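You operate a simulated robot arm through the tools that you are given. There is no shell and no other tool. Be economical: measure what you need, move in short steps, check, and stop when the job is done.

You are at the controls of a simulated robot arm. One attempt, no reset.

Task
Seal the green dumpling in the white press, then back on the board.
Fine: into the nest, slide in, one stroke, slide out, back where it lay; leave the other dumpling.

The check looks at the end state, three seconds after you hand in, the way a careful person would. Anything else that was tipped, shoved, dropped, spilled or broken makes it a failure. A push-on lid holds only when it is set on centred and level and pressed home; a screw cap is set on level and turned clockwise until tight.

Robot
A 6-joint arm with a two-finger parallel gripper, fixed in place. Base frame: the origin is at the foot of the arm, x ahead of it, y to its left, z up; the work surface is at about z = 92.2. Lengths are in cm, angles in rad, forces in N, time in s.
With the tool pointing down near the work surface it reaches from about 22 to 62 cm from the base axis. Its first joint turns from -1.152 to 1.152 rad. Payload 2.7 kg.
The TCP is the grasp point between the finger pads, 2.3 cm short of the fingertips. In the tool frame z runs along the fingers and y along their closing line. Largest opening 9.4 cm; finger width 3.8, thickness 1; the body of the gripper, 5.4 by 9.6 cm, starts 3.9 cm behind the TCP.
Orientation is told as [roll, pitch, yaw] about the base's x, y, z axes, in that order, counted from this pose: with the fingers straight down and closing along the base's y, the tool's x points along the base's -x, its y along +y and its z along -z.

Tools
- The arm moves only by the tool drive_tool. Its argument "moves" is a list of rows, each a list of 3 entries, a list of its own where there are three numbers: the shift along the base's x, y, z in cm, then the turn, a rotation vector about the base's x, y, z in degrees, then the gripper command, from -1 (shut) to 1 (fully open), values between in proportion. In form: [[[tx, ty, tz], [rx, ry, rz], jaw], ...]. A call has 1 to 12 rows; each row is the pose to reach, as a shift and turn from the pose commanded when the call began. A row lasts 0.2 s, in which the tool goes at most 5 cm and 0.15 rad; a call with a longer step from one row to the next is refused whole, and so is a gripper value outside its range. A pose out of reach is approached as far as the arm can. The call stops where the force on the tool passes 90 N (or 10 N more than at its start, if that is more) or the arm is blocked; 0.2 s more then pass. Each finger travels about 4.5 cm/s and halts on what it meets, pressing with about 38 N; the grip force reading is that of the motor and also rises with nothing between the fingers. The clock runs only during rows and for 0.2 s after the last one: add rows that repeat a pose to give the fingers time. The reply holds the time, the measured pose of the TCP, the force on the tool along the base axes, the opening and the grip force, in the units named above and with some noise.
- Cameras (640 x 400 px; columns grow to the right, rows downward): "scene" is fixed at [7.37, -43.11, 141.03]; the picture's right is [0.79, -0.62, 0.00], its down [-0.32, -0.41, -0.85] and it looks along [0.53, 0.67, -0.52] (base axes); focal length 290 px, centre (320, 200). "wrist" rides on the gripper at [8.7, 1.6, -7.5] in the tool frame; the picture's right is [-0.18, 0.98, 0.00], its down [-0.58, -0.11, -0.81] and it looks along [-0.79, -0.15, 0.59] (tool axes); focal length 243 px, centre (320, 200). There is no depth. A picture from a camera that has moved, and an enlarged one, comes with that camera's place and axes in the base frame and with its lens.
- capture(camera): a new picture of that camera. The clock stands still meanwhile.
- enlarge(camera, box): a new picture of the part [left, top, right, bottom] of that camera's present view, enlarged. The clock stands still meanwhile.
- sign_off(): hands the job in; it is judged then, once.

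Work in short steps. Places have to be worked out from the pictures, the camera data and where the tool is seen: move nearer, look again, correct. Check each grasp and each placing, and mend what went wrong. You have 120 turns and 76 pictures in all, those below and enlarged ones among them. Open the gripper and draw the arm clear of the work before you hand the job in, unless the task says otherwise; then end with one line.

The tools are called after "Call:" by a JSON object that holds its "fn" and its "kwargs". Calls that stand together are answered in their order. drive_tool: Moves the arm, as the interface text tells. Its arguments: {"type":"object","properties":{"moves":{"type":"array"}},"required":["moves"]} The other tools are called the same way: capture (camera) takes a picture; enlarge (camera, box) takes an enlarged picture of a part of a camera's view; sign_off () hands the job in.

At the start:

```text
t: 0.0
position: [37.77, 1.36, 127.67]
tool_rot: [0.002, -0.002, 0.001]
contact_force: [-0.4, -0.2, -0.8]
width: 9.38
grasp_force: 0.2
```

scene: 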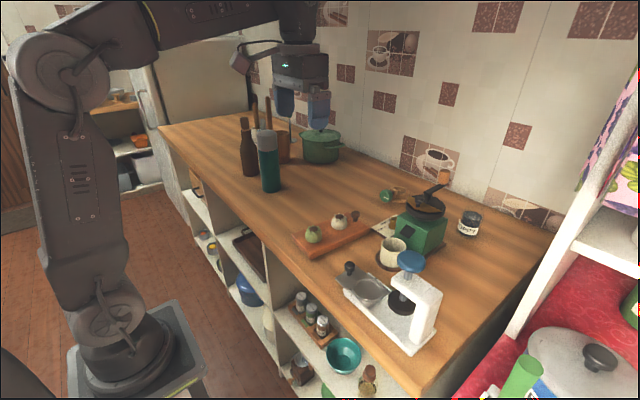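
wrist: 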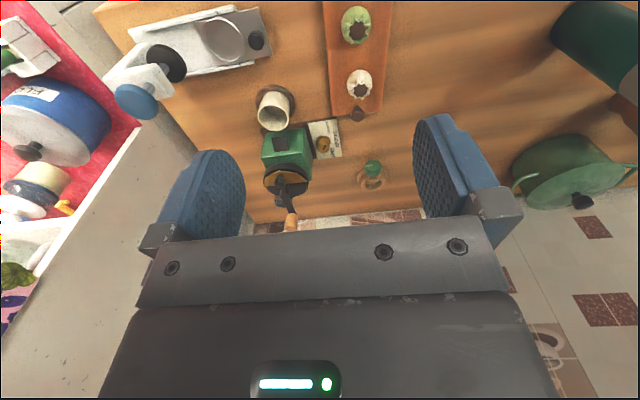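

I start with close-ups of the press and the board to locate the nest, slide, plunger and the dumplings.

Call:
{"fn": "enlarge", "kwargs": {"camera": "scene", "box": [280, 190, 480, 360]}}

Call:
{"fn": "enlarge", "kwargs": {"camera": "wrist", "box": [80, 0, 400, 200]}}

```text
2.35 times, centred on (380, 275) of scene
camera zoom: at [7.37, -43.11, 141.03], right [0.79, -0.62, 0.0], down [-0.32, -0.41, -0.85], along [0.53, 0.67, -0.52], focal length 683 px, centre (179, 24)
```

zoom: 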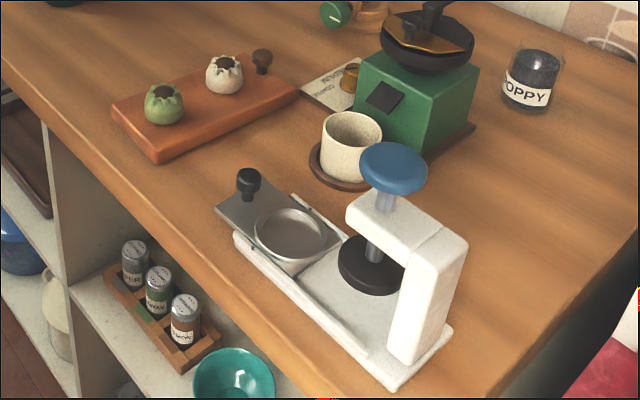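

```text
2.00 times, centred on (240, 100) of wrist
camera zoom: at [29.24, 3.02, 135.01], right [0.18, 0.98, 0.0], down [0.58, -0.11, 0.81], along [0.79, -0.15, -0.59], focal length 485 px, centre (480, 400)
```

zoom: 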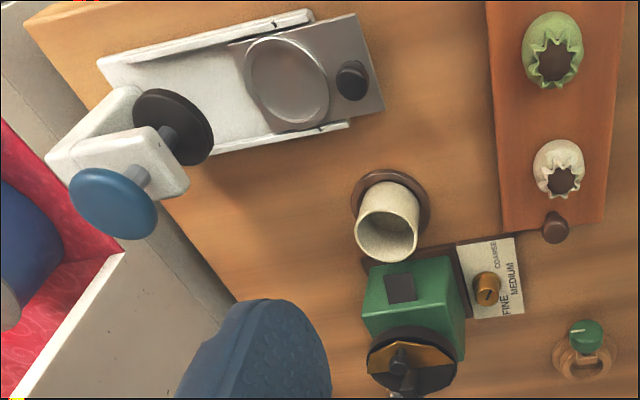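

The green dumpling is at about (43, 5.4) and the nest at about (41.5, -15). I move above the dumpling for a closer view.

Call:
{"fn": "drive_tool", "kwargs": {"moves": [[[1, 1, -4], [0, 0, 0], 1], [[2, 2, -8], [0, 0, 0], 1], [[3, 3, -12], [0, 0, 0], 1], [[4, 4, -16], [0, 0, 0], 1], [[4.5, 4, -19.5], [0, 0, 0], 1], [[4.5, 4, -22.5], [0, 0, 0], 1], [[4.5, 4, -22.5], [0, 0, 0], 1]]}}

Call:
{"fn": "capture", "kwargs": {"camera": "wrist"}}

Call:
{"fn": "enlarge", "kwargs": {"camera": "scene", "box": [250, 150, 410, 250]}}

```text
t: 1.6
position: [42.54, 5.25, 104.99]
tool_rot: [0.003, -0.001, 0.001]
contact_force: [0.0, 0.3, 0.3]
width: 9.4
grasp_force: 0.1
```

```text
71 pictures are left
camera wrist: at [33.83, 6.84, 112.41], right [0.18, 0.98, 0.0], down [0.58, -0.11, 0.81], along [0.79, -0.15, -0.59], focal length 243 px, centre (320, 200)
```

wrist: 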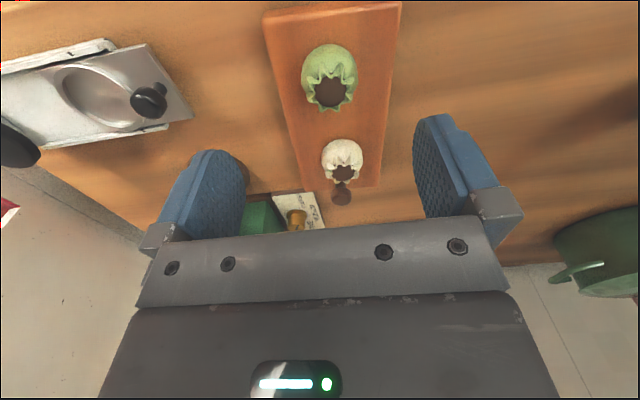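

```text
4.00 times, centred on (330, 200) of scene
camera zoom: at [7.37, -43.1, 141.03], right [0.79, -0.62, 0.0], down [-0.32, -0.41, -0.85], along [0.53, 0.67, -0.52], focal length 1161 px, centre (280, 200)
```

zoom: 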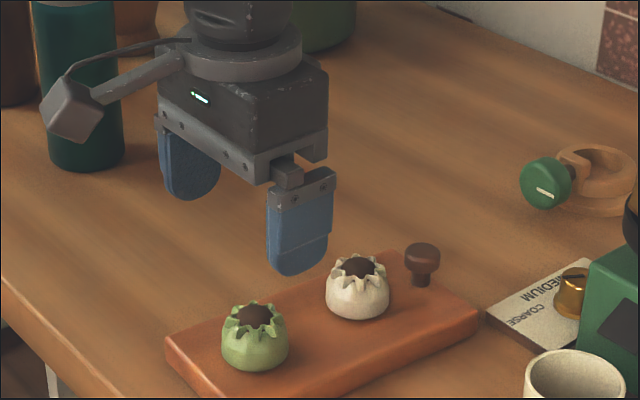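

The dumpling centre comes out near (43.1, 5.8). I go down partway with the gripper open and look again.

Call:
{"fn": "drive_tool", "kwargs": {"moves": [[[0.4, 0.3, -3], [0, 0, 0], 1], [[0.7, 0.5, -6], [0, 0, 0], 1], [[0.7, 0.5, -7], [0, 0, 0], 1], [[0.7, 0.5, -7], [0, 0, 0], 1]]}}

Call:
{"fn": "capture", "kwargs": {"camera": "wrist"}}

Call:
{"fn": "enlarge", "kwargs": {"camera": "scene", "box": [250, 170, 410, 270]}}

```text
t: 2.6
position: [43.09, 5.9, 98.15]
tool_rot: [0.002, -0.002, 0.001]
contact_force: [-0.2, -0.6, -1.2]
width: 9.41
grasp_force: 0.0
```

```text
69 pictures are left
camera wrist: at [34.62, 7.59, 105.55], right [0.18, 0.98, 0.0], down [0.58, -0.11, 0.81], along [0.79, -0.15, -0.59], focal length 243 px, centre (320, 200)
```

wrist: 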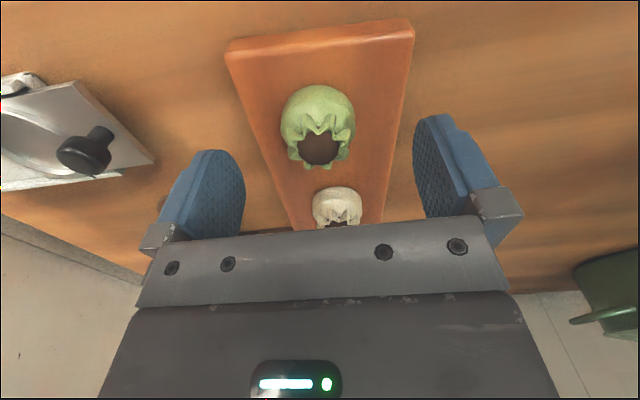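

```text
4.00 times, centred on (330, 220) of scene
camera zoom: at [7.37, -43.1, 141.03], right [0.79, -0.62, 0.0], down [-0.32, -0.41, -0.85], along [0.53, 0.67, -0.52], focal length 1161 px, centre (280, 120)
```

zoom: 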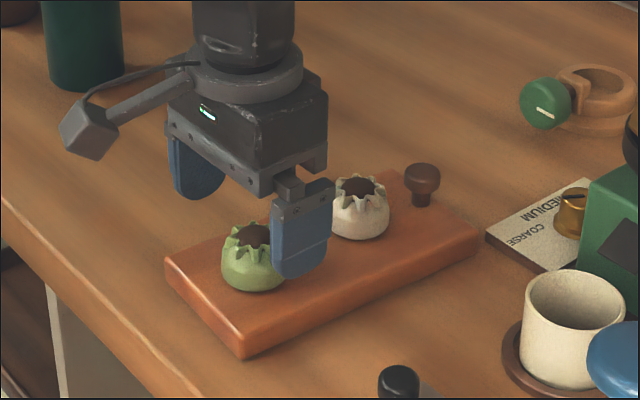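

By eye the dumpling sits centred between the fingers, a little toward -x. I lower to about 96.8 and check clearance from the board.

Call:
{"fn": "drive_tool", "kwargs": {"moves": [[[-0.4, -0.05, -0.7], [0, 0, 0], 1], [[-0.4, -0.05, -1.4], [0, 0, 0], 1], [[-0.4, -0.05, -1.4], [0, 0, 0], 1]]}}

Call:
{"fn": "enlarge", "kwargs": {"camera": "scene", "box": [280, 200, 376, 260]}}

Call:
{"fn": "enlarge", "kwargs": {"camera": "wrist", "box": [160, 50, 480, 250]}}

```text
t: 3.4
position: [42.84, 5.76, 96.92]
tool_rot: [0.0, -0.002, 0.001]
contact_force: [-0.4, -0.5, -0.3]
width: 9.39
grasp_force: 0.0
```

```text
6.67 times, centred on (328, 230) of scene
camera zoom: at [7.37, -43.1, 141.03], right [0.79, -0.62, 0.0], down [-0.32, -0.41, -0.85], along [0.53, 0.67, -0.52], focal length 1935 px, centre (267, 0)
```

zoom: 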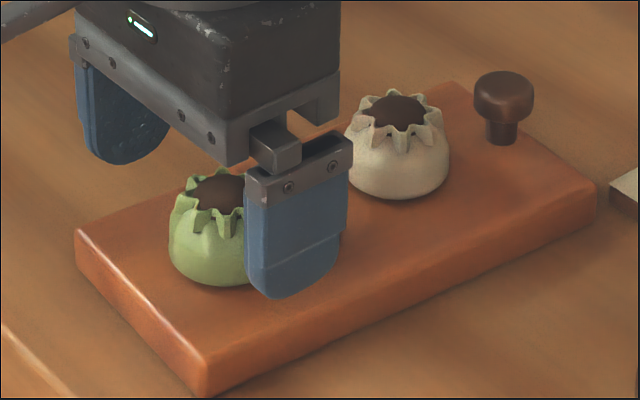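

```text
2.00 times, centred on (320, 150) of wrist
camera zoom: at [34.21, 7.41, 104.26], right [0.18, 0.98, 0.0], down [0.58, -0.11, 0.81], along [0.79, -0.15, -0.59], focal length 485 px, centre (320, 300)
```

zoom: 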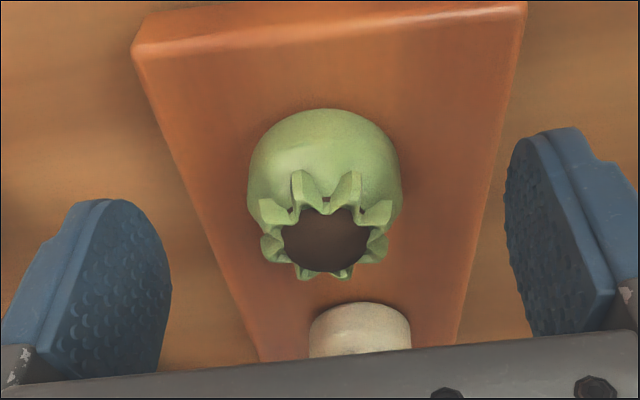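

The fingers straddle the dumpling cleanly. I lower 0.5 cm more, shift slightly toward -x and close gently to about 4.1 cm.

Call:
{"fn": "drive_tool", "kwargs": {"moves": [[[-0.2, 0.05, -0.5], [0, 0, 0], 1], [[-0.2, 0.05, -0.5], [0, 0, 0], 1], [[-0.2, 0.05, -0.5], [0, 0, 0], 0.3], [[-0.2, 0.05, -0.5], [0, 0, 0], -0.13], [[-0.2, 0.05, -0.5], [0, 0, 0], -0.13], [[-0.2, 0.05, -0.5], [0, 0, 0], -0.13], [[-0.2, 0.05, -0.5], [0, 0, 0], -0.13]]}}

Call:
{"fn": "enlarge", "kwargs": {"camera": "wrist", "box": [160, 50, 480, 250]}}

```text
t: 5.0
position: [42.63, 5.93, 96.35]
tool_rot: [0.002, 0.0, 0.003]
contact_force: [1.0, -0.1, -0.4]
width: 4.39
grasp_force: 6.1
```

```text
2.00 times, centred on (320, 150) of wrist
camera zoom: at [34.04, 7.55, 103.65], right [0.18, 0.98, 0.0], down [0.58, -0.11, 0.81], along [0.79, -0.15, -0.59], focal length 485 px, centre (320, 300)
```

zoom: 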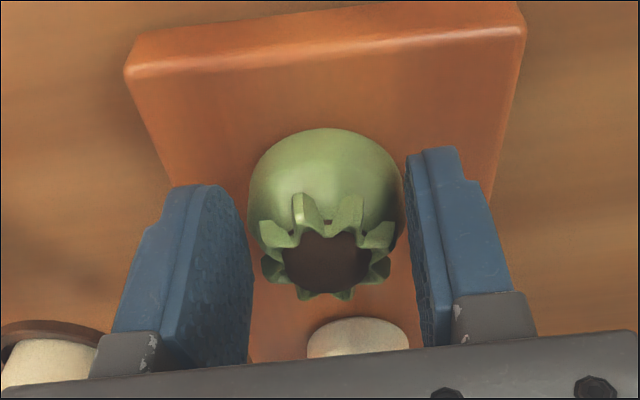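

The pads touch at width 4.39 with 6 N, and the contact points fall where a centred dumpling should be. I tighten slightly and lift.

Call:
{"fn": "drive_tool", "kwargs": {"moves": [[[0, 0, 0], [0, 0, 0], -0.22], [[0, 0, 0], [0, 0, 0], -0.22], [[0, 0, 0.5], [0, 0, 0], -0.22], [[0, 0, 1.5], [0, 0, 0], -0.22], [[0, 0, 3], [0, 0, 0], -0.22], [[0, 0, 5], [0, 0, 0], -0.22], [[0, 0, 7], [0, 0, 0], -0.22], [[0, 0, 7], [0, 0, 0], -0.22]]}}

Call:
{"fn": "capture", "kwargs": {"camera": "wrist"}}

Call:
{"fn": "enlarge", "kwargs": {"camera": "scene", "box": [260, 170, 420, 270]}}

```text
t: 6.8
position: [42.44, 5.73, 103.51]
tool_rot: [0.002, -0.001, 0.001]
contact_force: [0.3, 0.0, 0.1]
width: 4.39
grasp_force: 6.2
```

```text
64 pictures are left
camera wrist: at [33.87, 7.56, 110.88], right [0.18, 0.98, 0.0], down [0.58, -0.11, 0.81], along [0.79, -0.15, -0.59], focal length 243 px, centre (320, 200)
```

wrist: 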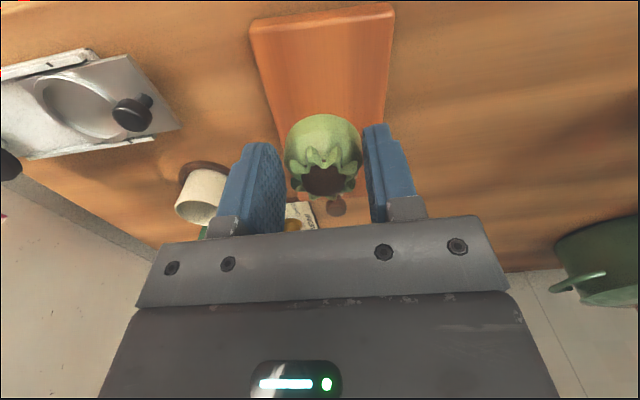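

```text
4.00 times, centred on (340, 220) of scene
camera zoom: at [7.37, -43.11, 141.03], right [0.79, -0.62, 0.0], down [-0.32, -0.41, -0.85], along [0.53, 0.67, -0.52], focal length 1161 px, centre (240, 120)
```

zoom: 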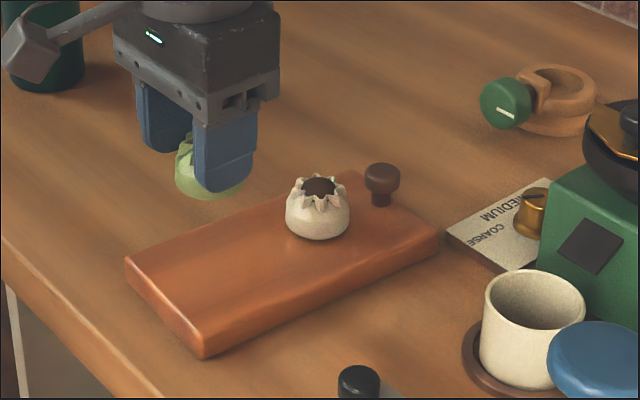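

The dumpling is held firmly. I travel at height toward the nest, stopping short of the plunger, and look.

Call:
{"fn": "drive_tool", "kwargs": {"moves": [[[0, -1, 3], [0, 0, 0], -0.22], [[0, -5, 5], [0, 0, 0], -0.22], [[0, -9, 6], [0, 0, 0], -0.22], [[0, -13, 6], [0, 0, 0], -0.22], [[-0.5, -16, 6], [0, 0, 0], -0.22], [[-0.5, -18, 6], [0, 0, 0], -0.22], [[-0.5, -18, 6], [0, 0, 0], -0.22]]}}

Call:
{"fn": "capture", "kwargs": {"camera": "wrist"}}

Call:
{"fn": "enlarge", "kwargs": {"camera": "scene", "box": [312, 210, 472, 360]}}

```text
t: 8.4
position: [41.89, -11.95, 109.33]
tool_rot: [0.002, -0.003, 0.004]
contact_force: [-0.1, 0.5, 0.4]
width: 4.39
grasp_force: 6.1
```

```text
62 pictures are left
camera wrist: at [33.28, -10.26, 116.71], right [0.18, 0.98, 0.0], down [0.58, -0.11, 0.81], along [0.79, -0.15, -0.59], focal length 243 px, centre (320, 200)
```

wrist: 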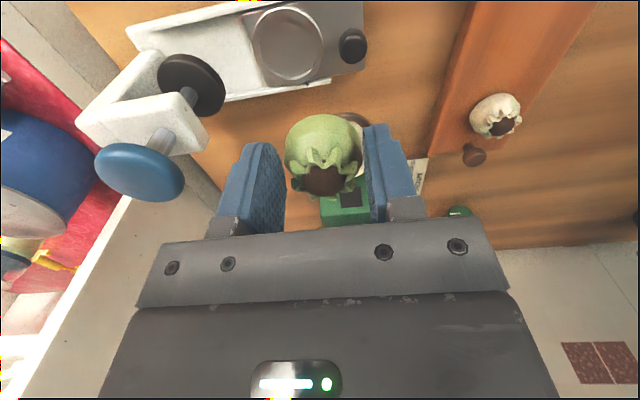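

```text
2.67 times, centred on (392, 285) of scene
camera zoom: at [7.37, -43.11, 141.03], right [0.79, -0.62, 0.0], down [-0.32, -0.41, -0.85], along [0.53, 0.67, -0.52], focal length 774 px, centre (128, -27)
```

zoom: 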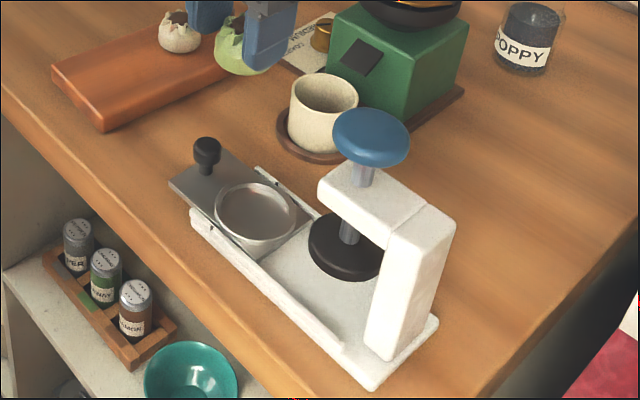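

Wrist views put the nest near (41.8, -14.7), with everything a bit lower than nominal. I move above it and look again before lowering.

Call:
{"fn": "drive_tool", "kwargs": {"moves": [[[0, -1.3, -2], [0, 0, 0], -0.22], [[0, -2.6, -4], [0, 0, 0], -0.22], [[0, -2.6, -5], [0, 0, 0], -0.22], [[0, -2.6, -5], [0, 0, 0], -0.22]]}}

Call:
{"fn": "capture", "kwargs": {"camera": "wrist"}}

Call:
{"fn": "enlarge", "kwargs": {"camera": "scene", "box": [312, 210, 472, 360]}}

```text
t: 9.4
position: [41.85, -14.68, 104.13]
tool_rot: [0.002, -0.002, 0.004]
contact_force: [-0.8, 0.4, -0.9]
width: 4.38
grasp_force: 6.4
```

```text
60 pictures are left
camera wrist: at [33.29, -13.01, 111.56], right [0.18, 0.98, 0.0], down [0.58, -0.11, 0.81], along [0.79, -0.15, -0.59], focal length 243 px, centre (320, 200)
```

wrist: 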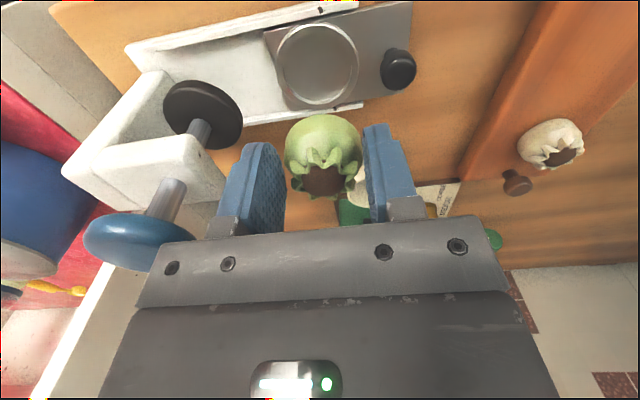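

```text
2.67 times, centred on (392, 285) of scene
camera zoom: at [7.37, -43.11, 141.03], right [0.79, -0.62, 0.0], down [-0.32, -0.41, -0.85], along [0.53, 0.67, -0.52], focal length 774 px, centre (128, -27)
```

zoom: 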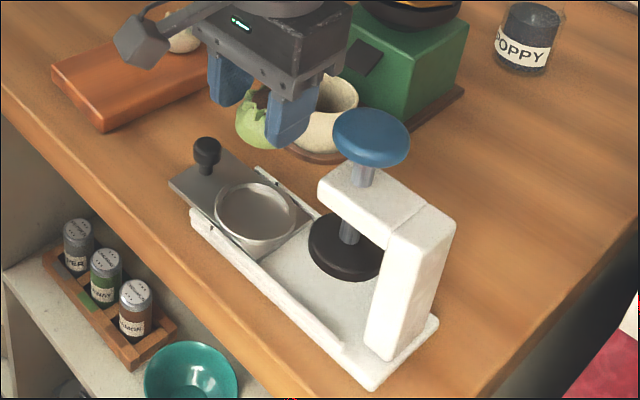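

The nest is about at (41.2, -14.7) and its rim is 5.6 cm wide, so the fingers cannot enter it. I check how far the dumpling hangs below the fingertips.

Call:
{"fn": "enlarge", "kwargs": {"camera": "scene", "box": [352, 215, 448, 295]}}

Call:
{"fn": "enlarge", "kwargs": {"camera": "wrist", "box": [220, 0, 440, 220]}}

```text
5.00 times, centred on (400, 255) of scene
camera zoom: at [7.37, -43.11, 141.03], right [0.79, -0.62, 0.0], down [-0.32, -0.41, -0.85], along [0.53, 0.67, -0.52], focal length 1451 px, centre (-80, -75)
```

zoom: 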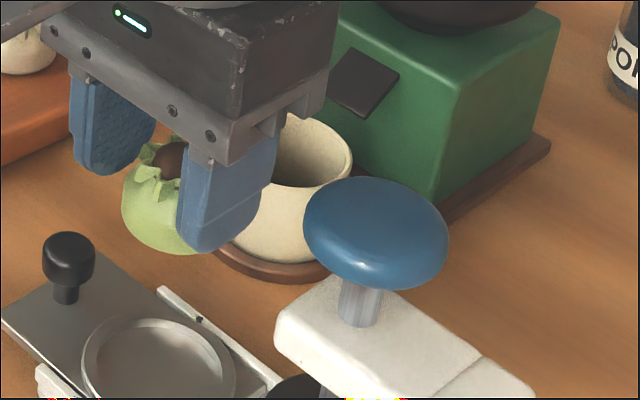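

```text
1.82 times, centred on (330, 110) of wrist
camera zoom: at [33.29, -13.01, 111.56], right [0.18, 0.98, 0.0], down [0.58, -0.11, 0.81], along [0.79, -0.15, -0.59], focal length 441 px, centre (302, 364)
```

zoom: 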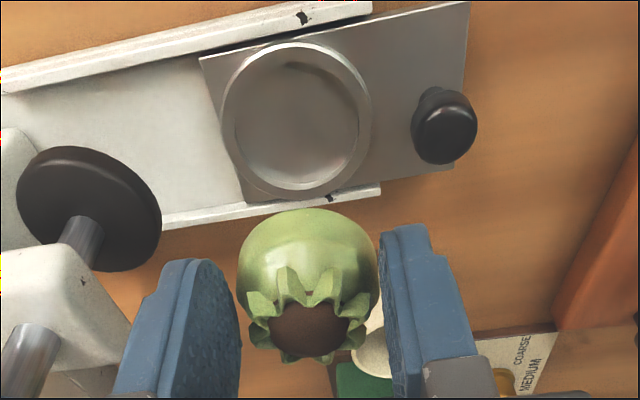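

The dumpling hangs about 0.6 cm below the tips, and the nest centre refines to (41.35, -14.65). The knob is close on the +y side, so I turn the gripper -90° to close along x and keep the fingers clear of it.

Call:
{"fn": "drive_tool", "kwargs": {"moves": [[[0, 0, 0], [0, 0, -8.2], -0.22], [[0, 0, 0], [0, 0, -16.4], -0.22], [[0, 0, 0], [0, 0, -24.6], -0.22], [[0, 0, 0], [0, 0, -32.8], -0.22], [[0, 0, 0], [0, 0, -41], -0.22], [[0, 0, 0], [0, 0, -49.2], -0.22], [[-0.1, 0, 0], [0, 0, -57.4], -0.22], [[-0.2, 0, 0], [0, 0, -65.6], -0.22], [[-0.3, 0, 0], [0, 0, -73.8], -0.22], [[-0.4, 0.1, 0], [0, 0, -82], -0.22], [[-0.5, 0.1, 0], [0, 0, -90], -0.22], [[-0.5, 0.1, 0], [0, 0, -90], -0.22]]}}

Call:
{"fn": "capture", "kwargs": {"camera": "wrist"}}

```text
t: 12.0
position: [41.39, -14.74, 104.22]
tool_rot: [0.004, -0.001, -1.57]
contact_force: [-0.3, -1.0, 0.1]
width: 4.38
grasp_force: 6.3
```

```text
56 pictures are left
camera wrist: at [43.09, -5.91, 111.56], right [0.98, -0.18, 0.0], down [-0.11, -0.58, 0.81], along [-0.15, -0.79, -0.59], focal length 243 px, centre (320, 200)
```

wrist: 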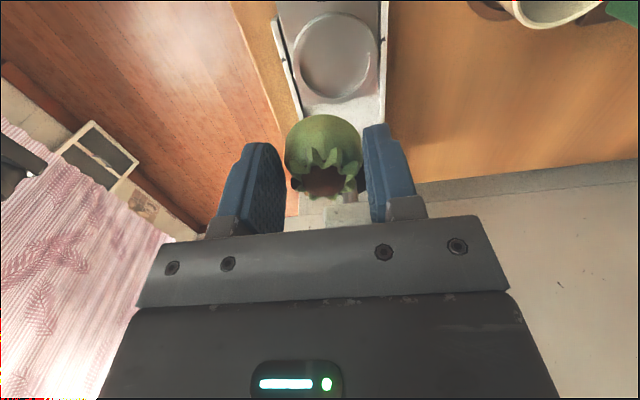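

Comparing the two gripper orientations cancels the camera bias, which puts the nest at about (42.5, -14.9). I shift there and lower partway to check.

Call:
{"fn": "drive_tool", "kwargs": {"moves": [[[0.6, -0.1, -1.5], [0, 0, 0], -0.22], [[1.1, -0.2, -3], [0, 0, 0], -0.22], [[1.1, -0.2, -4.5], [0, 0, 0], -0.22], [[1.1, -0.2, -4.5], [0, 0, 0], -0.22]]}}

Call:
{"fn": "capture", "kwargs": {"camera": "wrist"}}

Call:
{"fn": "enlarge", "kwargs": {"camera": "scene", "box": [332, 220, 460, 320]}}

```text
t: 13.0
position: [42.49, -14.81, 99.67]
tool_rot: [0.001, -0.002, -1.57]
contact_force: [-0.4, 0.3, -0.8]
width: 4.38
grasp_force: 6.0
```

```text
55 pictures are left
camera wrist: at [44.17, -5.99, 106.97], right [0.98, -0.18, 0.0], down [-0.11, -0.58, 0.81], along [-0.15, -0.79, -0.59], focal length 243 px, centre (320, 200)
```

wrist: 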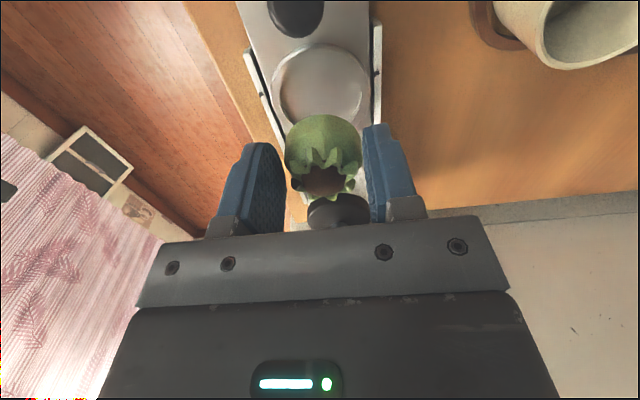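

```text
4.00 times, centred on (396, 270) of scene
camera zoom: at [7.37, -43.11, 141.03], right [0.79, -0.62, 0.0], down [-0.32, -0.41, -0.85], along [0.53, 0.67, -0.52], focal length 1161 px, centre (16, -80)
```

zoom: 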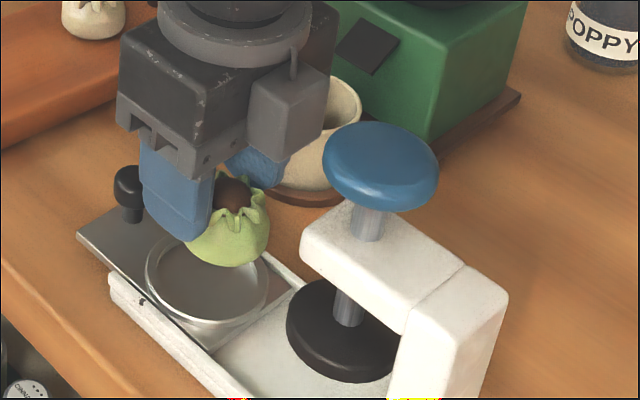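

Scene and wrist disagree by a few millimetres. I get closer, where the ambiguity shrinks, and look with zoom.

Call:
{"fn": "drive_tool", "kwargs": {"moves": [[[-0.2, 0.1, -1], [0, 0, 0], -0.22], [[-0.2, 0.1, -2], [0, 0, 0], -0.22], [[-0.2, 0.1, -2], [0, 0, 0], -0.22]]}}

Call:
{"fn": "enlarge", "kwargs": {"camera": "wrist", "box": [200, 30, 440, 230]}}

Call:
{"fn": "enlarge", "kwargs": {"camera": "scene", "box": [340, 240, 420, 310]}}

```text
t: 13.8
position: [42.22, -14.66, 97.78]
tool_rot: [0.001, -0.002, -1.57]
contact_force: [0.5, 0.0, -0.4]
width: 4.39
grasp_force: 6.4
```

```text
2.00 times, centred on (320, 130) of wrist
camera zoom: at [43.85, -5.89, 105.09], right [0.98, -0.18, 0.0], down [-0.11, -0.58, 0.81], along [-0.15, -0.79, -0.59], focal length 485 px, centre (320, 340)
```

zoom: 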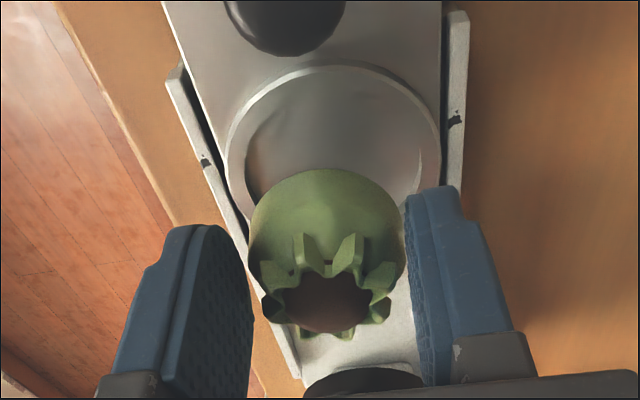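

```text
5.71 times, centred on (380, 275) of scene
camera zoom: at [7.37, -43.11, 141.03], right [0.79, -0.62, 0.0], down [-0.32, -0.41, -0.85], along [0.53, 0.67, -0.52], focal length 1659 px, centre (-23, -229)
```

zoom: 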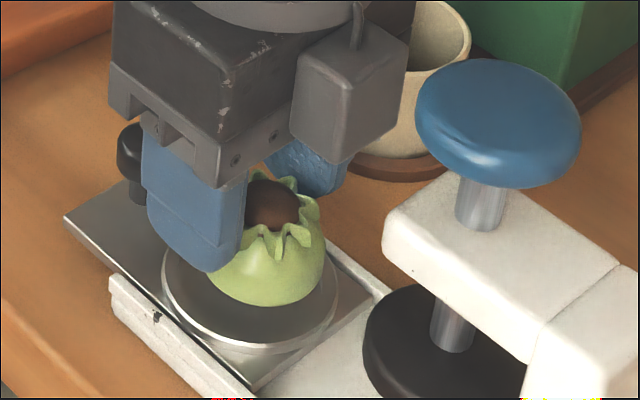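

The rim looks nearly under the dumpling and slightly lower than nominal. I descend in small steps with a small y trim and watch the force.

Call:
{"fn": "drive_tool", "kwargs": {"moves": [[[0.05, 0.2, -0.4], [0, 0, 0], -0.22], [[0.05, 0.2, -0.8], [0, 0, 0], -0.22], [[0.05, 0.2, -0.8], [0, 0, 0], -0.22]]}}

Call:
{"fn": "enlarge", "kwargs": {"camera": "wrist", "box": [200, 30, 440, 230]}}

Call:
{"fn": "enlarge", "kwargs": {"camera": "scene", "box": [340, 240, 420, 310]}}

```text
t: 14.6
position: [42.39, -14.53, 97.03]
tool_rot: [0.001, -0.003, -1.569]
contact_force: [0.4, 1.3, -0.1]
width: 4.4
grasp_force: 5.6
```

```text
2.00 times, centred on (320, 130) of wrist
camera zoom: at [44.01, -5.73, 104.34], right [0.98, -0.18, 0.0], down [-0.11, -0.58, 0.81], along [-0.15, -0.79, -0.59], focal length 485 px, centre (320, 340)
```

zoom: 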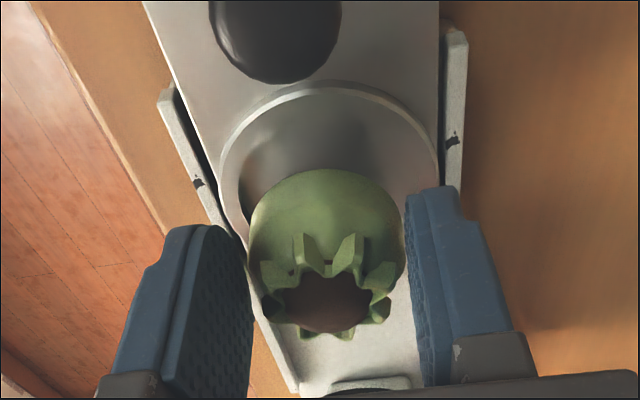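

```text
5.71 times, centred on (380, 275) of scene
camera zoom: at [7.37, -43.11, 141.03], right [0.79, -0.62, 0.0], down [-0.32, -0.41, -0.85], along [0.53, 0.67, -0.52], focal length 1659 px, centre (-23, -229)
```

zoom: 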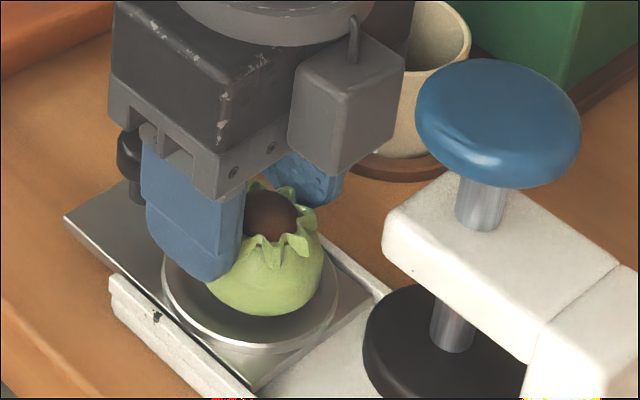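

Laterally in x it is centred. Both views suggest a bit more +y, so I trim +0.3 and lower another 0.7.

Call:
{"fn": "drive_tool", "kwargs": {"moves": [[[0, 0.3, 0], [0, 0, 0], -0.22], [[0, 0.3, -0.3], [0, 0, 0], -0.22], [[0, 0.3, -0.7], [0, 0, 0], -0.22], [[0, 0.3, -0.7], [0, 0, 0], -0.22]]}}

Call:
{"fn": "enlarge", "kwargs": {"camera": "wrist", "box": [200, 30, 440, 230]}}

Call:
{"fn": "enlarge", "kwargs": {"camera": "scene", "box": [340, 240, 420, 310]}}

```text
t: 15.6
position: [42.27, -14.32, 96.45]
tool_rot: [0.004, -0.005, -1.566]
contact_force: [1.7, 1.4, 5.4]
width: 4.39
grasp_force: 5.9
```

```text
2.00 times, centred on (320, 130) of wrist
camera zoom: at [44.03, -5.49, 103.77], right [0.98, -0.18, 0.0], down [-0.11, -0.58, 0.81], along [-0.14, -0.79, -0.59], focal length 485 px, centre (320, 340)
```

zoom: 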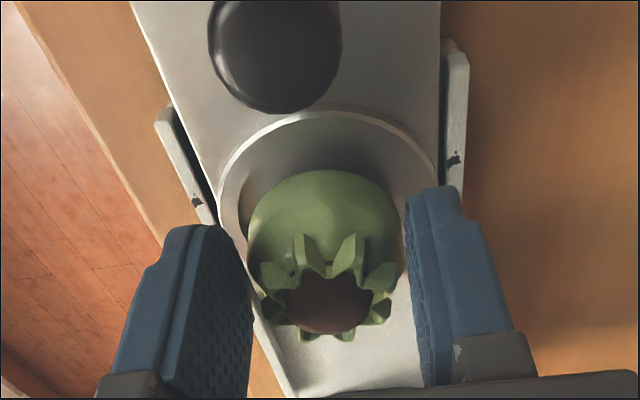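

```text
5.71 times, centred on (380, 275) of scene
camera zoom: at [7.37, -43.1, 141.03], right [0.79, -0.62, 0.0], down [-0.32, -0.41, -0.85], along [0.53, 0.67, -0.52], focal length 1659 px, centre (-23, -229)
```

zoom: 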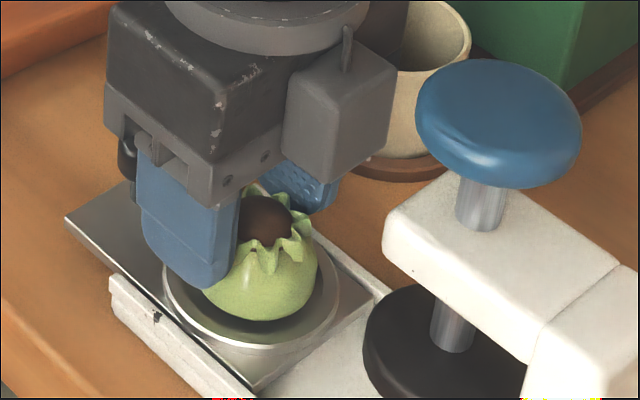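

The 5 N upward force at the same height as the pick shows the dumpling resting on the nest floor, centred. I release by opening a little and look.

Call:
{"fn": "drive_tool", "kwargs": {"moves": [[[0, 0.05, 0.1], [0, 0, 0], -0.22], [[0, 0.05, 0.1], [0, 0, 0], 0.05], [[0, 0.05, 0.1], [0, 0, 0], 0.2], [[0, 0.05, 0.1], [0, 0, 0], 0.2], [[0, 0.05, 1.1], [0, 0, 0], 0.2], [[0, 0.05, 3.1], [0, 0, 0], 0.2], [[0, 0.05, 6.1], [0, 0, 0], 0.2], [[0, 0.05, 8.1], [0, 0, 0], 0.2]]}}

Call:
{"fn": "capture", "kwargs": {"camera": "wrist"}}

Call:
{"fn": "enlarge", "kwargs": {"camera": "scene", "box": [340, 240, 420, 310]}}

```text
t: 17.4
position: [42.37, -14.16, 104.4]
tool_rot: [0.0, -0.001, -1.57]
contact_force: [0.2, 0.2, 0.8]
width: 5.66
grasp_force: 0.0
```

```text
47 pictures are left
camera wrist: at [44.1, -5.51, 111.64], right [0.98, -0.18, 0.0], down [-0.11, -0.58, 0.81], along [-0.15, -0.79, -0.59], focal length 243 px, centre (320, 200)
```

wrist: 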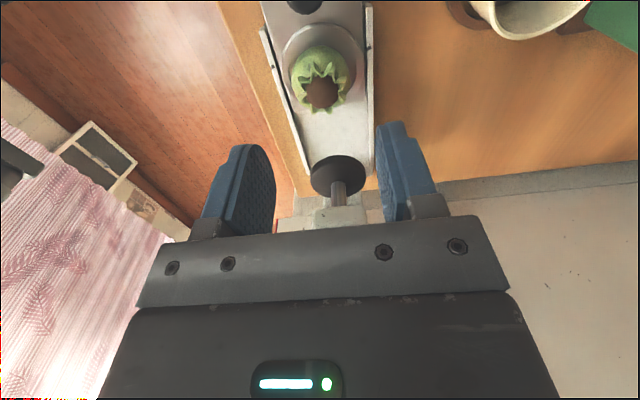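

```text
5.71 times, centred on (380, 275) of scene
camera zoom: at [7.37, -43.1, 141.03], right [0.79, -0.62, 0.0], down [-0.32, -0.41, -0.85], along [0.53, 0.67, -0.52], focal length 1659 px, centre (-23, -229)
```

zoom: 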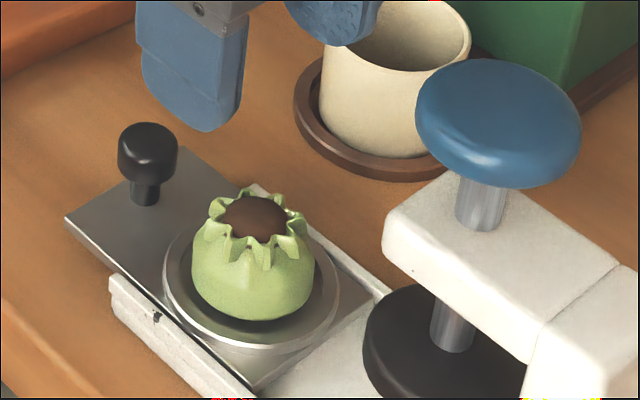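

The dumpling sits upright and centred in the nest. Now I move back along +y to look at the slide knob.

Call:
{"fn": "drive_tool", "kwargs": {"moves": [[[0, 3, 0], [0, 0, 0], 0.2], [[0, 6.5, 0], [0, 0, 0], 0], [[0, 6.5, 0], [0, 0, 0], 0]]}}

Call:
{"fn": "capture", "kwargs": {"camera": "wrist"}}

Call:
{"fn": "enlarge", "kwargs": {"camera": "scene", "box": [312, 210, 472, 360]}}

```text
t: 18.2
position: [42.58, -7.71, 104.41]
tool_rot: [0.002, -0.003, -1.57]
contact_force: [0.3, 0.2, 0.2]
width: 4.7
grasp_force: 0.1
```

```text
45 pictures are left
camera wrist: at [44.16, 1.05, 111.82], right [0.98, -0.18, 0.0], down [-0.11, -0.58, 0.81], along [-0.15, -0.79, -0.59], focal length 243 px, centre (320, 200)
```

wrist: 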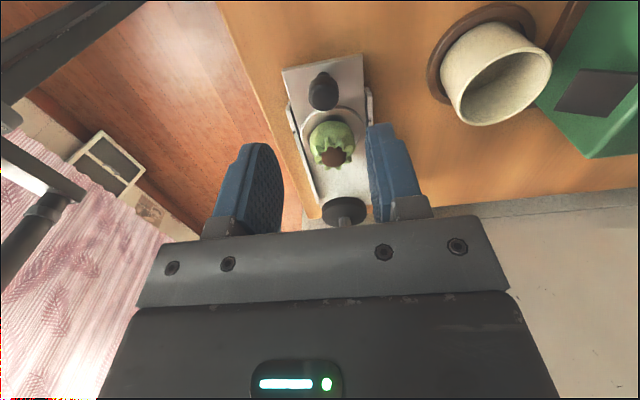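

```text
2.67 times, centred on (392, 285) of scene
camera zoom: at [7.37, -43.1, 141.03], right [0.79, -0.62, 0.0], down [-0.32, -0.41, -0.85], along [0.53, 0.67, -0.52], focal length 774 px, centre (128, -27)
```

zoom: 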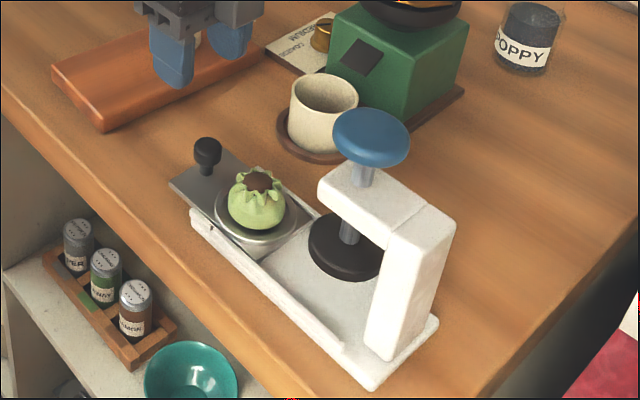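

The knob is near (42.4, -8.8). I lower with the fingers straddling it, offset about 1 cm toward +y so the hand stays clear of the plunger.

Call:
{"fn": "drive_tool", "kwargs": {"moves": [[[0, 0, -3], [0, 0, 0], 0], [[0, 0, -5.5], [0, 0, 0], 0], [[0, 0, -6.5], [0, 0, 0], 0], [[0, 0, -6.5], [0, 0, 0], 0]]}}

Call:
{"fn": "enlarge", "kwargs": {"camera": "wrist", "box": [200, 30, 440, 230]}}

Call:
{"fn": "enlarge", "kwargs": {"camera": "scene", "box": [330, 220, 410, 290]}}

```text
t: 19.2
position: [42.42, -7.75, 98.01]
tool_rot: [0.001, -0.002, -1.568]
contact_force: [-1.3, 0.8, -0.3]
width: 4.73
grasp_force: 0.1
```

```text
2.00 times, centred on (320, 130) of wrist
camera zoom: at [44.13, 1.03, 105.35], right [0.98, -0.18, 0.0], down [-0.11, -0.58, 0.81], along [-0.15, -0.79, -0.59], focal length 485 px, centre (320, 340)
```

zoom: 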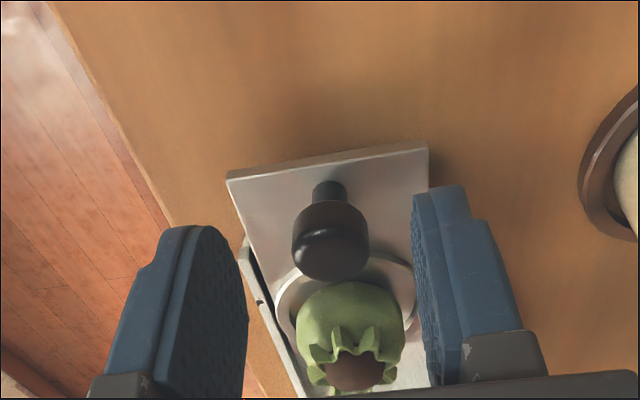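

```text
5.71 times, centred on (370, 255) of scene
camera zoom: at [7.37, -43.11, 141.03], right [0.79, -0.62, 0.0], down [-0.32, -0.41, -0.85], along [0.53, 0.67, -0.52], focal length 1659 px, centre (34, -114)
```

zoom: 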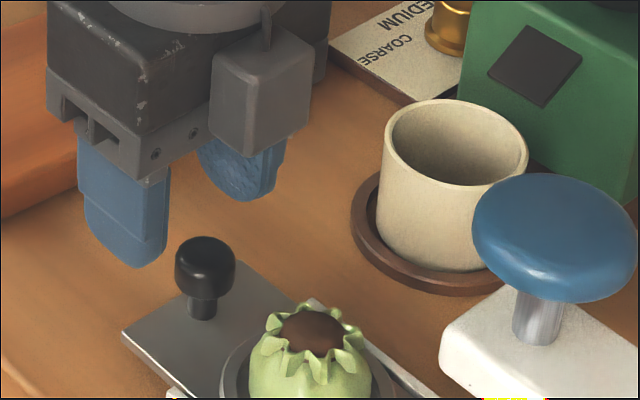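

Views agree the knob is about 1.1 cm toward -y of the TCP. I shift -0.3, lower 1.7 and close on it.

Call:
{"fn": "drive_tool", "kwargs": {"moves": [[[-0.1, -0.3, -0.8], [0, 0, 0], 0], [[-0.1, -0.3, -1.7], [0, 0, 0], 0], [[-0.1, -0.3, -1.7], [0, 0, 0], -0.3], [[-0.1, -0.3, -1.7], [0, 0, 0], -0.6], [[-0.1, -0.3, -1.7], [0, 0, 0], -0.8], [[-0.1, -0.3, -1.7], [0, 0, 0], -0.8]]}}

Call:
{"fn": "enlarge", "kwargs": {"camera": "wrist", "box": [200, 30, 440, 230]}}

Call:
{"fn": "enlarge", "kwargs": {"camera": "scene", "box": [330, 220, 410, 290]}}

```text
t: 20.6
position: [42.55, -8.03, 96.26]
tool_rot: [0.005, -0.003, -1.566]
contact_force: [18.8, -0.2, -6.5]
width: 2.31
grasp_force: 46.0
```

```text
2.00 times, centred on (320, 130) of wrist
camera zoom: at [44.11, 0.72, 103.51], right [0.98, -0.18, 0.01], down [-0.11, -0.58, 0.81], along [-0.14, -0.79, -0.59], focal length 485 px, centre (320, 340)
```

zoom: 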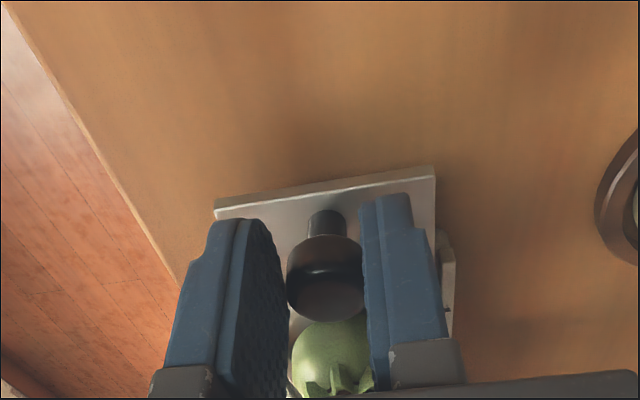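

```text
5.71 times, centred on (370, 255) of scene
camera zoom: at [7.43, -43.11, 141.02], right [0.79, -0.62, 0.0], down [-0.32, -0.41, -0.85], along [0.53, 0.67, -0.52], focal length 1659 px, centre (34, -114)
```

zoom: 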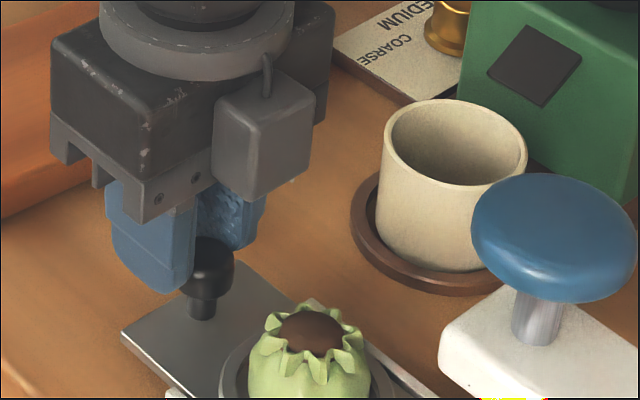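

Knob gripped, with some side force, so I trim +x by 0.25, ease the grip a touch, and begin sliding toward -y.

Call:
{"fn": "drive_tool", "kwargs": {"moves": [[[0.25, 0, 0], [0, 0, 0], -0.65], [[0.25, 0, 0], [0, 0, 0], -0.65], [[0.25, -0.3, 0], [0, 0, 0], -0.65], [[0.25, -0.7, 0], [0, 0, 0], -0.65], [[0.25, -1.2, 0], [0, 0, 0], -0.65], [[0.25, -1.7, 0], [0, 0, 0], -0.65], [[0.25, -2, 0], [0, 0, 0], -0.65], [[0.25, -2, 0], [0, 0, 0], -0.65]]}}

Call:
{"fn": "enlarge", "kwargs": {"camera": "scene", "box": [330, 220, 450, 325]}}

```text
t: 22.4
position: [42.61, -9.98, 96.06]
tool_rot: [0.004, -0.002, -1.569]
contact_force: [9.5, 1.9, 4.5]
width: 2.32
grasp_force: 45.3
```

```text
3.81 times, centred on (390, 272) of scene
camera zoom: at [7.39, -43.1, 141.03], right [0.79, -0.62, 0.0], down [-0.32, -0.41, -0.85], along [0.53, 0.67, -0.52], focal length 1106 px, centre (53, -76)
```

zoom: 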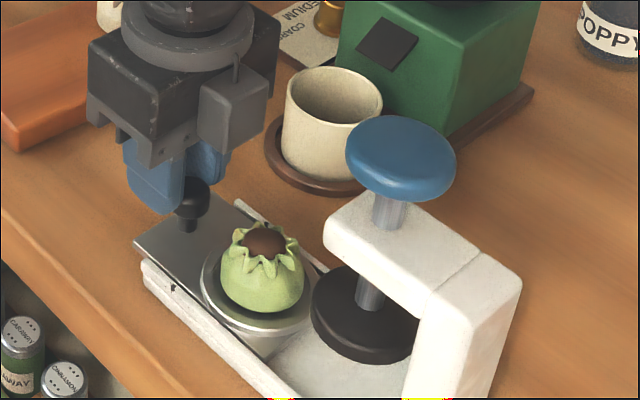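

The tray slides freely and the dumpling stays put. I continue 2.5 cm and check the clearance under the plunger disc.

Call:
{"fn": "drive_tool", "kwargs": {"moves": [[[0.05, -0.4, 0.1], [0, 0, 0], -0.65], [[0.05, -0.9, 0.1], [0, 0, 0], -0.65], [[0.05, -1.4, 0.1], [0, 0, 0], -0.65], [[0.05, -1.9, 0.1], [0, 0, 0], -0.65], [[0.05, -2.3, 0.1], [0, 0, 0], -0.65], [[0.05, -2.5, 0.1], [0, 0, 0], -0.65], [[0.05, -2.5, 0.1], [0, 0, 0], -0.65]]}}

Call:
{"fn": "enlarge", "kwargs": {"camera": "scene", "box": [345, 230, 450, 325]}}

Call:
{"fn": "capture", "kwargs": {"camera": "wrist"}}

```text
t: 24.0
position: [42.42, -12.45, 96.16]
tool_rot: [0.002, -0.003, -1.568]
contact_force: [9.0, 0.2, 3.1]
width: 2.31
grasp_force: 44.7
```

```text
4.21 times, centred on (398, 278) of scene
camera zoom: at [7.39, -43.1, 141.03], right [0.79, -0.62, 0.0], down [-0.32, -0.41, -0.85], along [0.53, 0.67, -0.52], focal length 1222 px, centre (-6, -126)
```

zoom: 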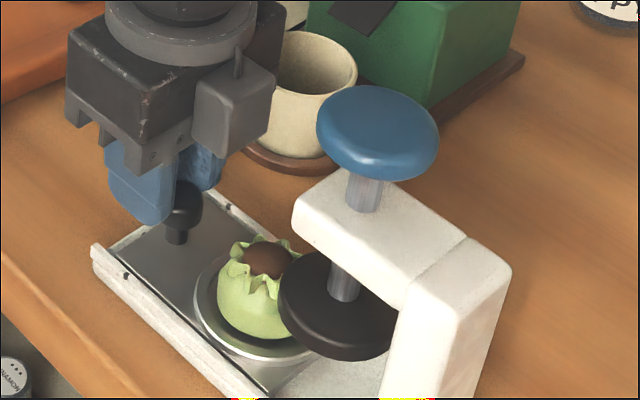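

```text
37 pictures are left
camera wrist: at [44.16, -3.79, 103.51], right [0.98, -0.18, 0.0], down [-0.11, -0.58, 0.81], along [-0.15, -0.79, -0.59], focal length 243 px, centre (320, 200)
```

wrist: 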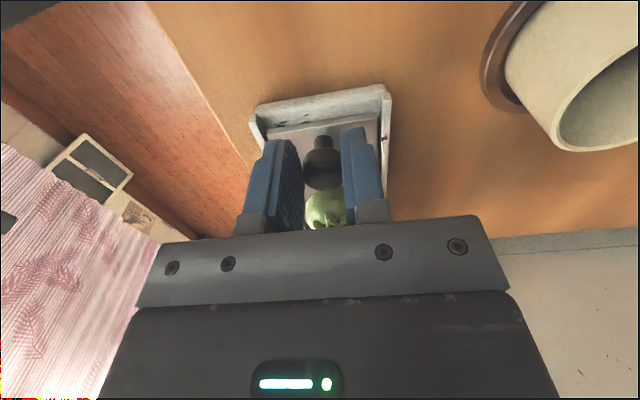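

Force along y is negligible. I continue 2 cm, watching the reaction.

Call:
{"fn": "drive_tool", "kwargs": {"moves": [[[0.05, -0.4, 0], [0, 0, 0], -0.65], [[0.05, -0.8, 0], [0, 0, 0], -0.65], [[0.05, -1.2, 0], [0, 0, 0], -0.65], [[0.05, -1.6, 0], [0, 0, 0], -0.65], [[0.05, -2, 0], [0, 0, 0], -0.65], [[0.05, -2, 0], [0, 0, 0], -0.65]]}}

Call:
{"fn": "enlarge", "kwargs": {"camera": "scene", "box": [345, 230, 450, 325]}}

```text
t: 25.4
position: [42.37, -14.41, 96.15]
tool_rot: [-0.003, -0.002, -1.569]
contact_force: [-14.5, 0.5, 14.4]
width: 2.33
grasp_force: 44.9
```

```text
4.21 times, centred on (398, 278) of scene
camera zoom: at [7.31, -43.1, 141.04], right [0.79, -0.62, 0.0], down [-0.32, -0.41, -0.86], along [0.53, 0.67, -0.52], focal length 1222 px, centre (-6, -126)
```

zoom: 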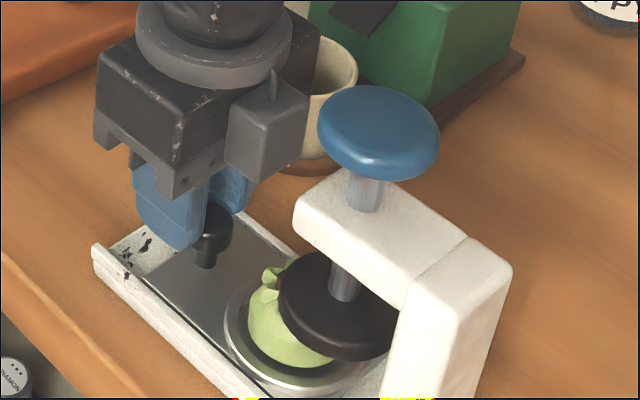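

Side force flipped because the rail is slightly skewed, so I trim x by -0.15 and z by +0.1, and continue slowly.

Call:
{"fn": "drive_tool", "kwargs": {"moves": [[[-0.2, 0, 0.1], [0, 0, 0], -0.65], [[-0.2, -0.4, 0.1], [0, 0, 0], -0.65], [[-0.2, -0.8, 0.1], [0, 0, 0], -0.65], [[-0.2, -1.2, 0.1], [0, 0, 0], -0.65], [[-0.2, -1.5, 0.1], [0, 0, 0], -0.65], [[-0.2, -1.5, 0.1], [0, 0, 0], -0.65]]}}

Call:
{"fn": "enlarge", "kwargs": {"camera": "scene", "box": [345, 230, 450, 325]}}

```text
t: 26.8
position: [42.47, -15.99, 96.05]
tool_rot: [0.003, 0.0, -1.567]
contact_force: [22.0, 0.9, -31.9]
width: 2.33
grasp_force: 45.3
```

```text
4.21 times, centred on (398, 278) of scene
camera zoom: at [7.47, -43.12, 141.02], right [0.79, -0.62, 0.0], down [-0.32, -0.41, -0.85], along [0.53, 0.67, -0.52], focal length 1222 px, centre (-6, -126)
```

zoom: 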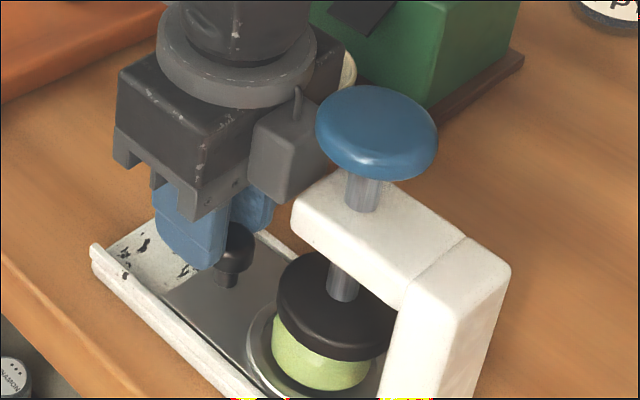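

Those corrections overshot (pulling up 32 N), so I undo them and advance in small increments looking for the end stop.

Call:
{"fn": "drive_tool", "kwargs": {"moves": [[[0.12, 0, -0.08], [0, 0, 0], -0.65], [[0.12, -0.15, -0.08], [0, 0, 0], -0.65], [[0.12, -0.3, -0.08], [0, 0, 0], -0.65], [[0.12, -0.45, -0.08], [0, 0, 0], -0.65], [[0.12, -0.45, -0.08], [0, 0, 0], -0.65]]}}

```text
t: 28.0
position: [42.42, -16.45, 96.12]
tool_rot: [0.0, -0.003, -1.568]
contact_force: [3.5, 2.6, -21.9]
width: 2.32
grasp_force: 45.3
```

No stop yet. I ease z down a bit and continue.

Call:
{"fn": "drive_tool", "kwargs": {"moves": [[[0.02, -0.1, -0.06], [0, 0, 0], -0.65], [[0.02, -0.25, -0.08], [0, 0, 0], -0.65], [[0.02, -0.4, -0.08], [0, 0, 0], -0.65], [[0.02, -0.55, -0.08], [0, 0, 0], -0.65], [[0.02, -0.55, -0.08], [0, 0, 0], -0.65]]}}

Call:
{"fn": "enlarge", "kwargs": {"camera": "scene", "box": [345, 230, 450, 325]}}

```text
t: 29.2
position: [42.54, -16.53, 96.1]
tool_rot: [-0.004, 0.007, -1.569]
contact_force: [-18.6, 43.2, 11.6]
width: 2.36
grasp_force: 45.5
```

```text
4.21 times, centred on (398, 278) of scene
camera zoom: at [7.31, -42.98, 141.07], right [0.79, -0.62, 0.0], down [-0.32, -0.41, -0.85], along [0.53, 0.67, -0.52], focal length 1222 px, centre (-6, -126)
```

zoom: 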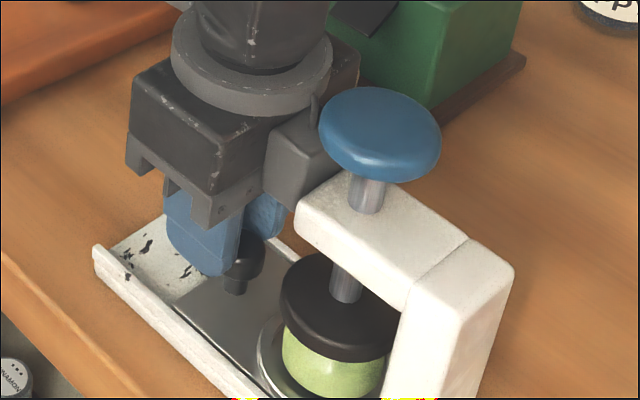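

43 N along y with the dumpling visually under the disc means the tray is at its end stop. I relax the push, check alignment, then open and back away along +y.

Call:
{"fn": "drive_tool", "kwargs": {"moves": [[[-0.02, 0.4, 0.04], [0, 0, 0], -0.65], [[-0.02, 0.4, 0.04], [0, 0, 0], -0.65], [[-0.02, 0.4, 0.04], [0, 0, 0], -0.3], [[-0.02, 0.4, 0.04], [0, 0, 0], 0], [[-0.02, 0.4, 0.04], [0, 0, 0], 0], [[-0.02, 1.5, 0.04], [0, 0, 0], 0], [[-0.02, 3, 0.04], [0, 0, 0], 0], [[-0.02, 5, 0.04], [0, 0, 0], 0], [[-0.02, 6, 3], [0, 0, 0], 0], [[-0.02, 6, 8], [0, 0, 0], 0], [[-0.02, 6, 12], [0, 0, 0], -0.5], [[-0.02, 6, 16], [0, 0, 0], -1]]}}

Call:
{"fn": "capture", "kwargs": {"camera": "wrist"}}

Call:
{"fn": "enlarge", "kwargs": {"camera": "scene", "box": [345, 220, 465, 345]}}

```text
t: 31.8
position: [42.32, -11.03, 112.12]
tool_rot: [0.002, -0.002, -1.57]
contact_force: [0.3, 0.0, 0.6]
width: 0.0
grasp_force: 4.6
```

```text
33 pictures are left
camera wrist: at [43.97, -2.41, 119.44], right [0.98, -0.18, 0.0], down [-0.11, -0.58, 0.81], along [-0.15, -0.79, -0.59], focal length 243 px, centre (320, 200)
```

wrist: 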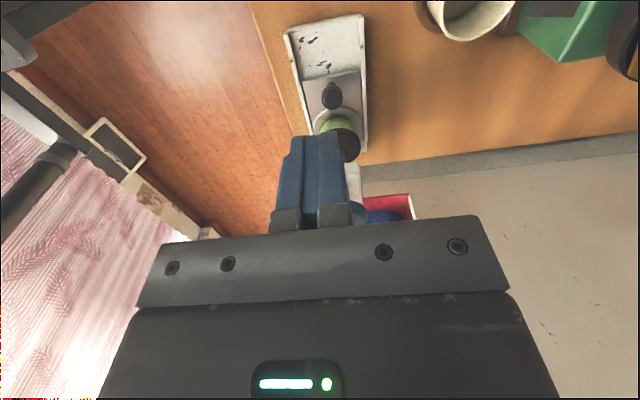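

```text
3.20 times, centred on (405, 282) of scene
camera zoom: at [7.37, -43.1, 141.03], right [0.79, -0.62, 0.0], down [-0.32, -0.41, -0.85], along [0.53, 0.67, -0.52], focal length 929 px, centre (48, -64)
```

zoom: 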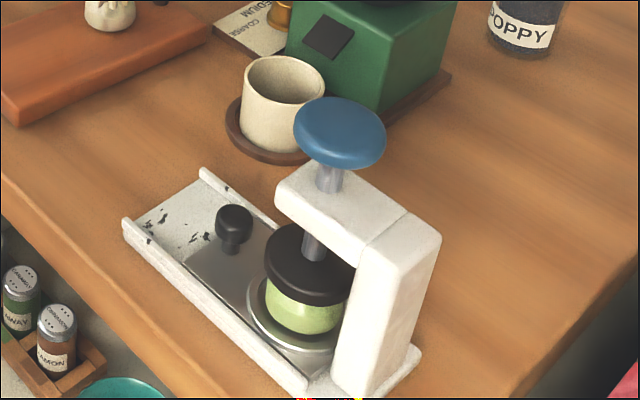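

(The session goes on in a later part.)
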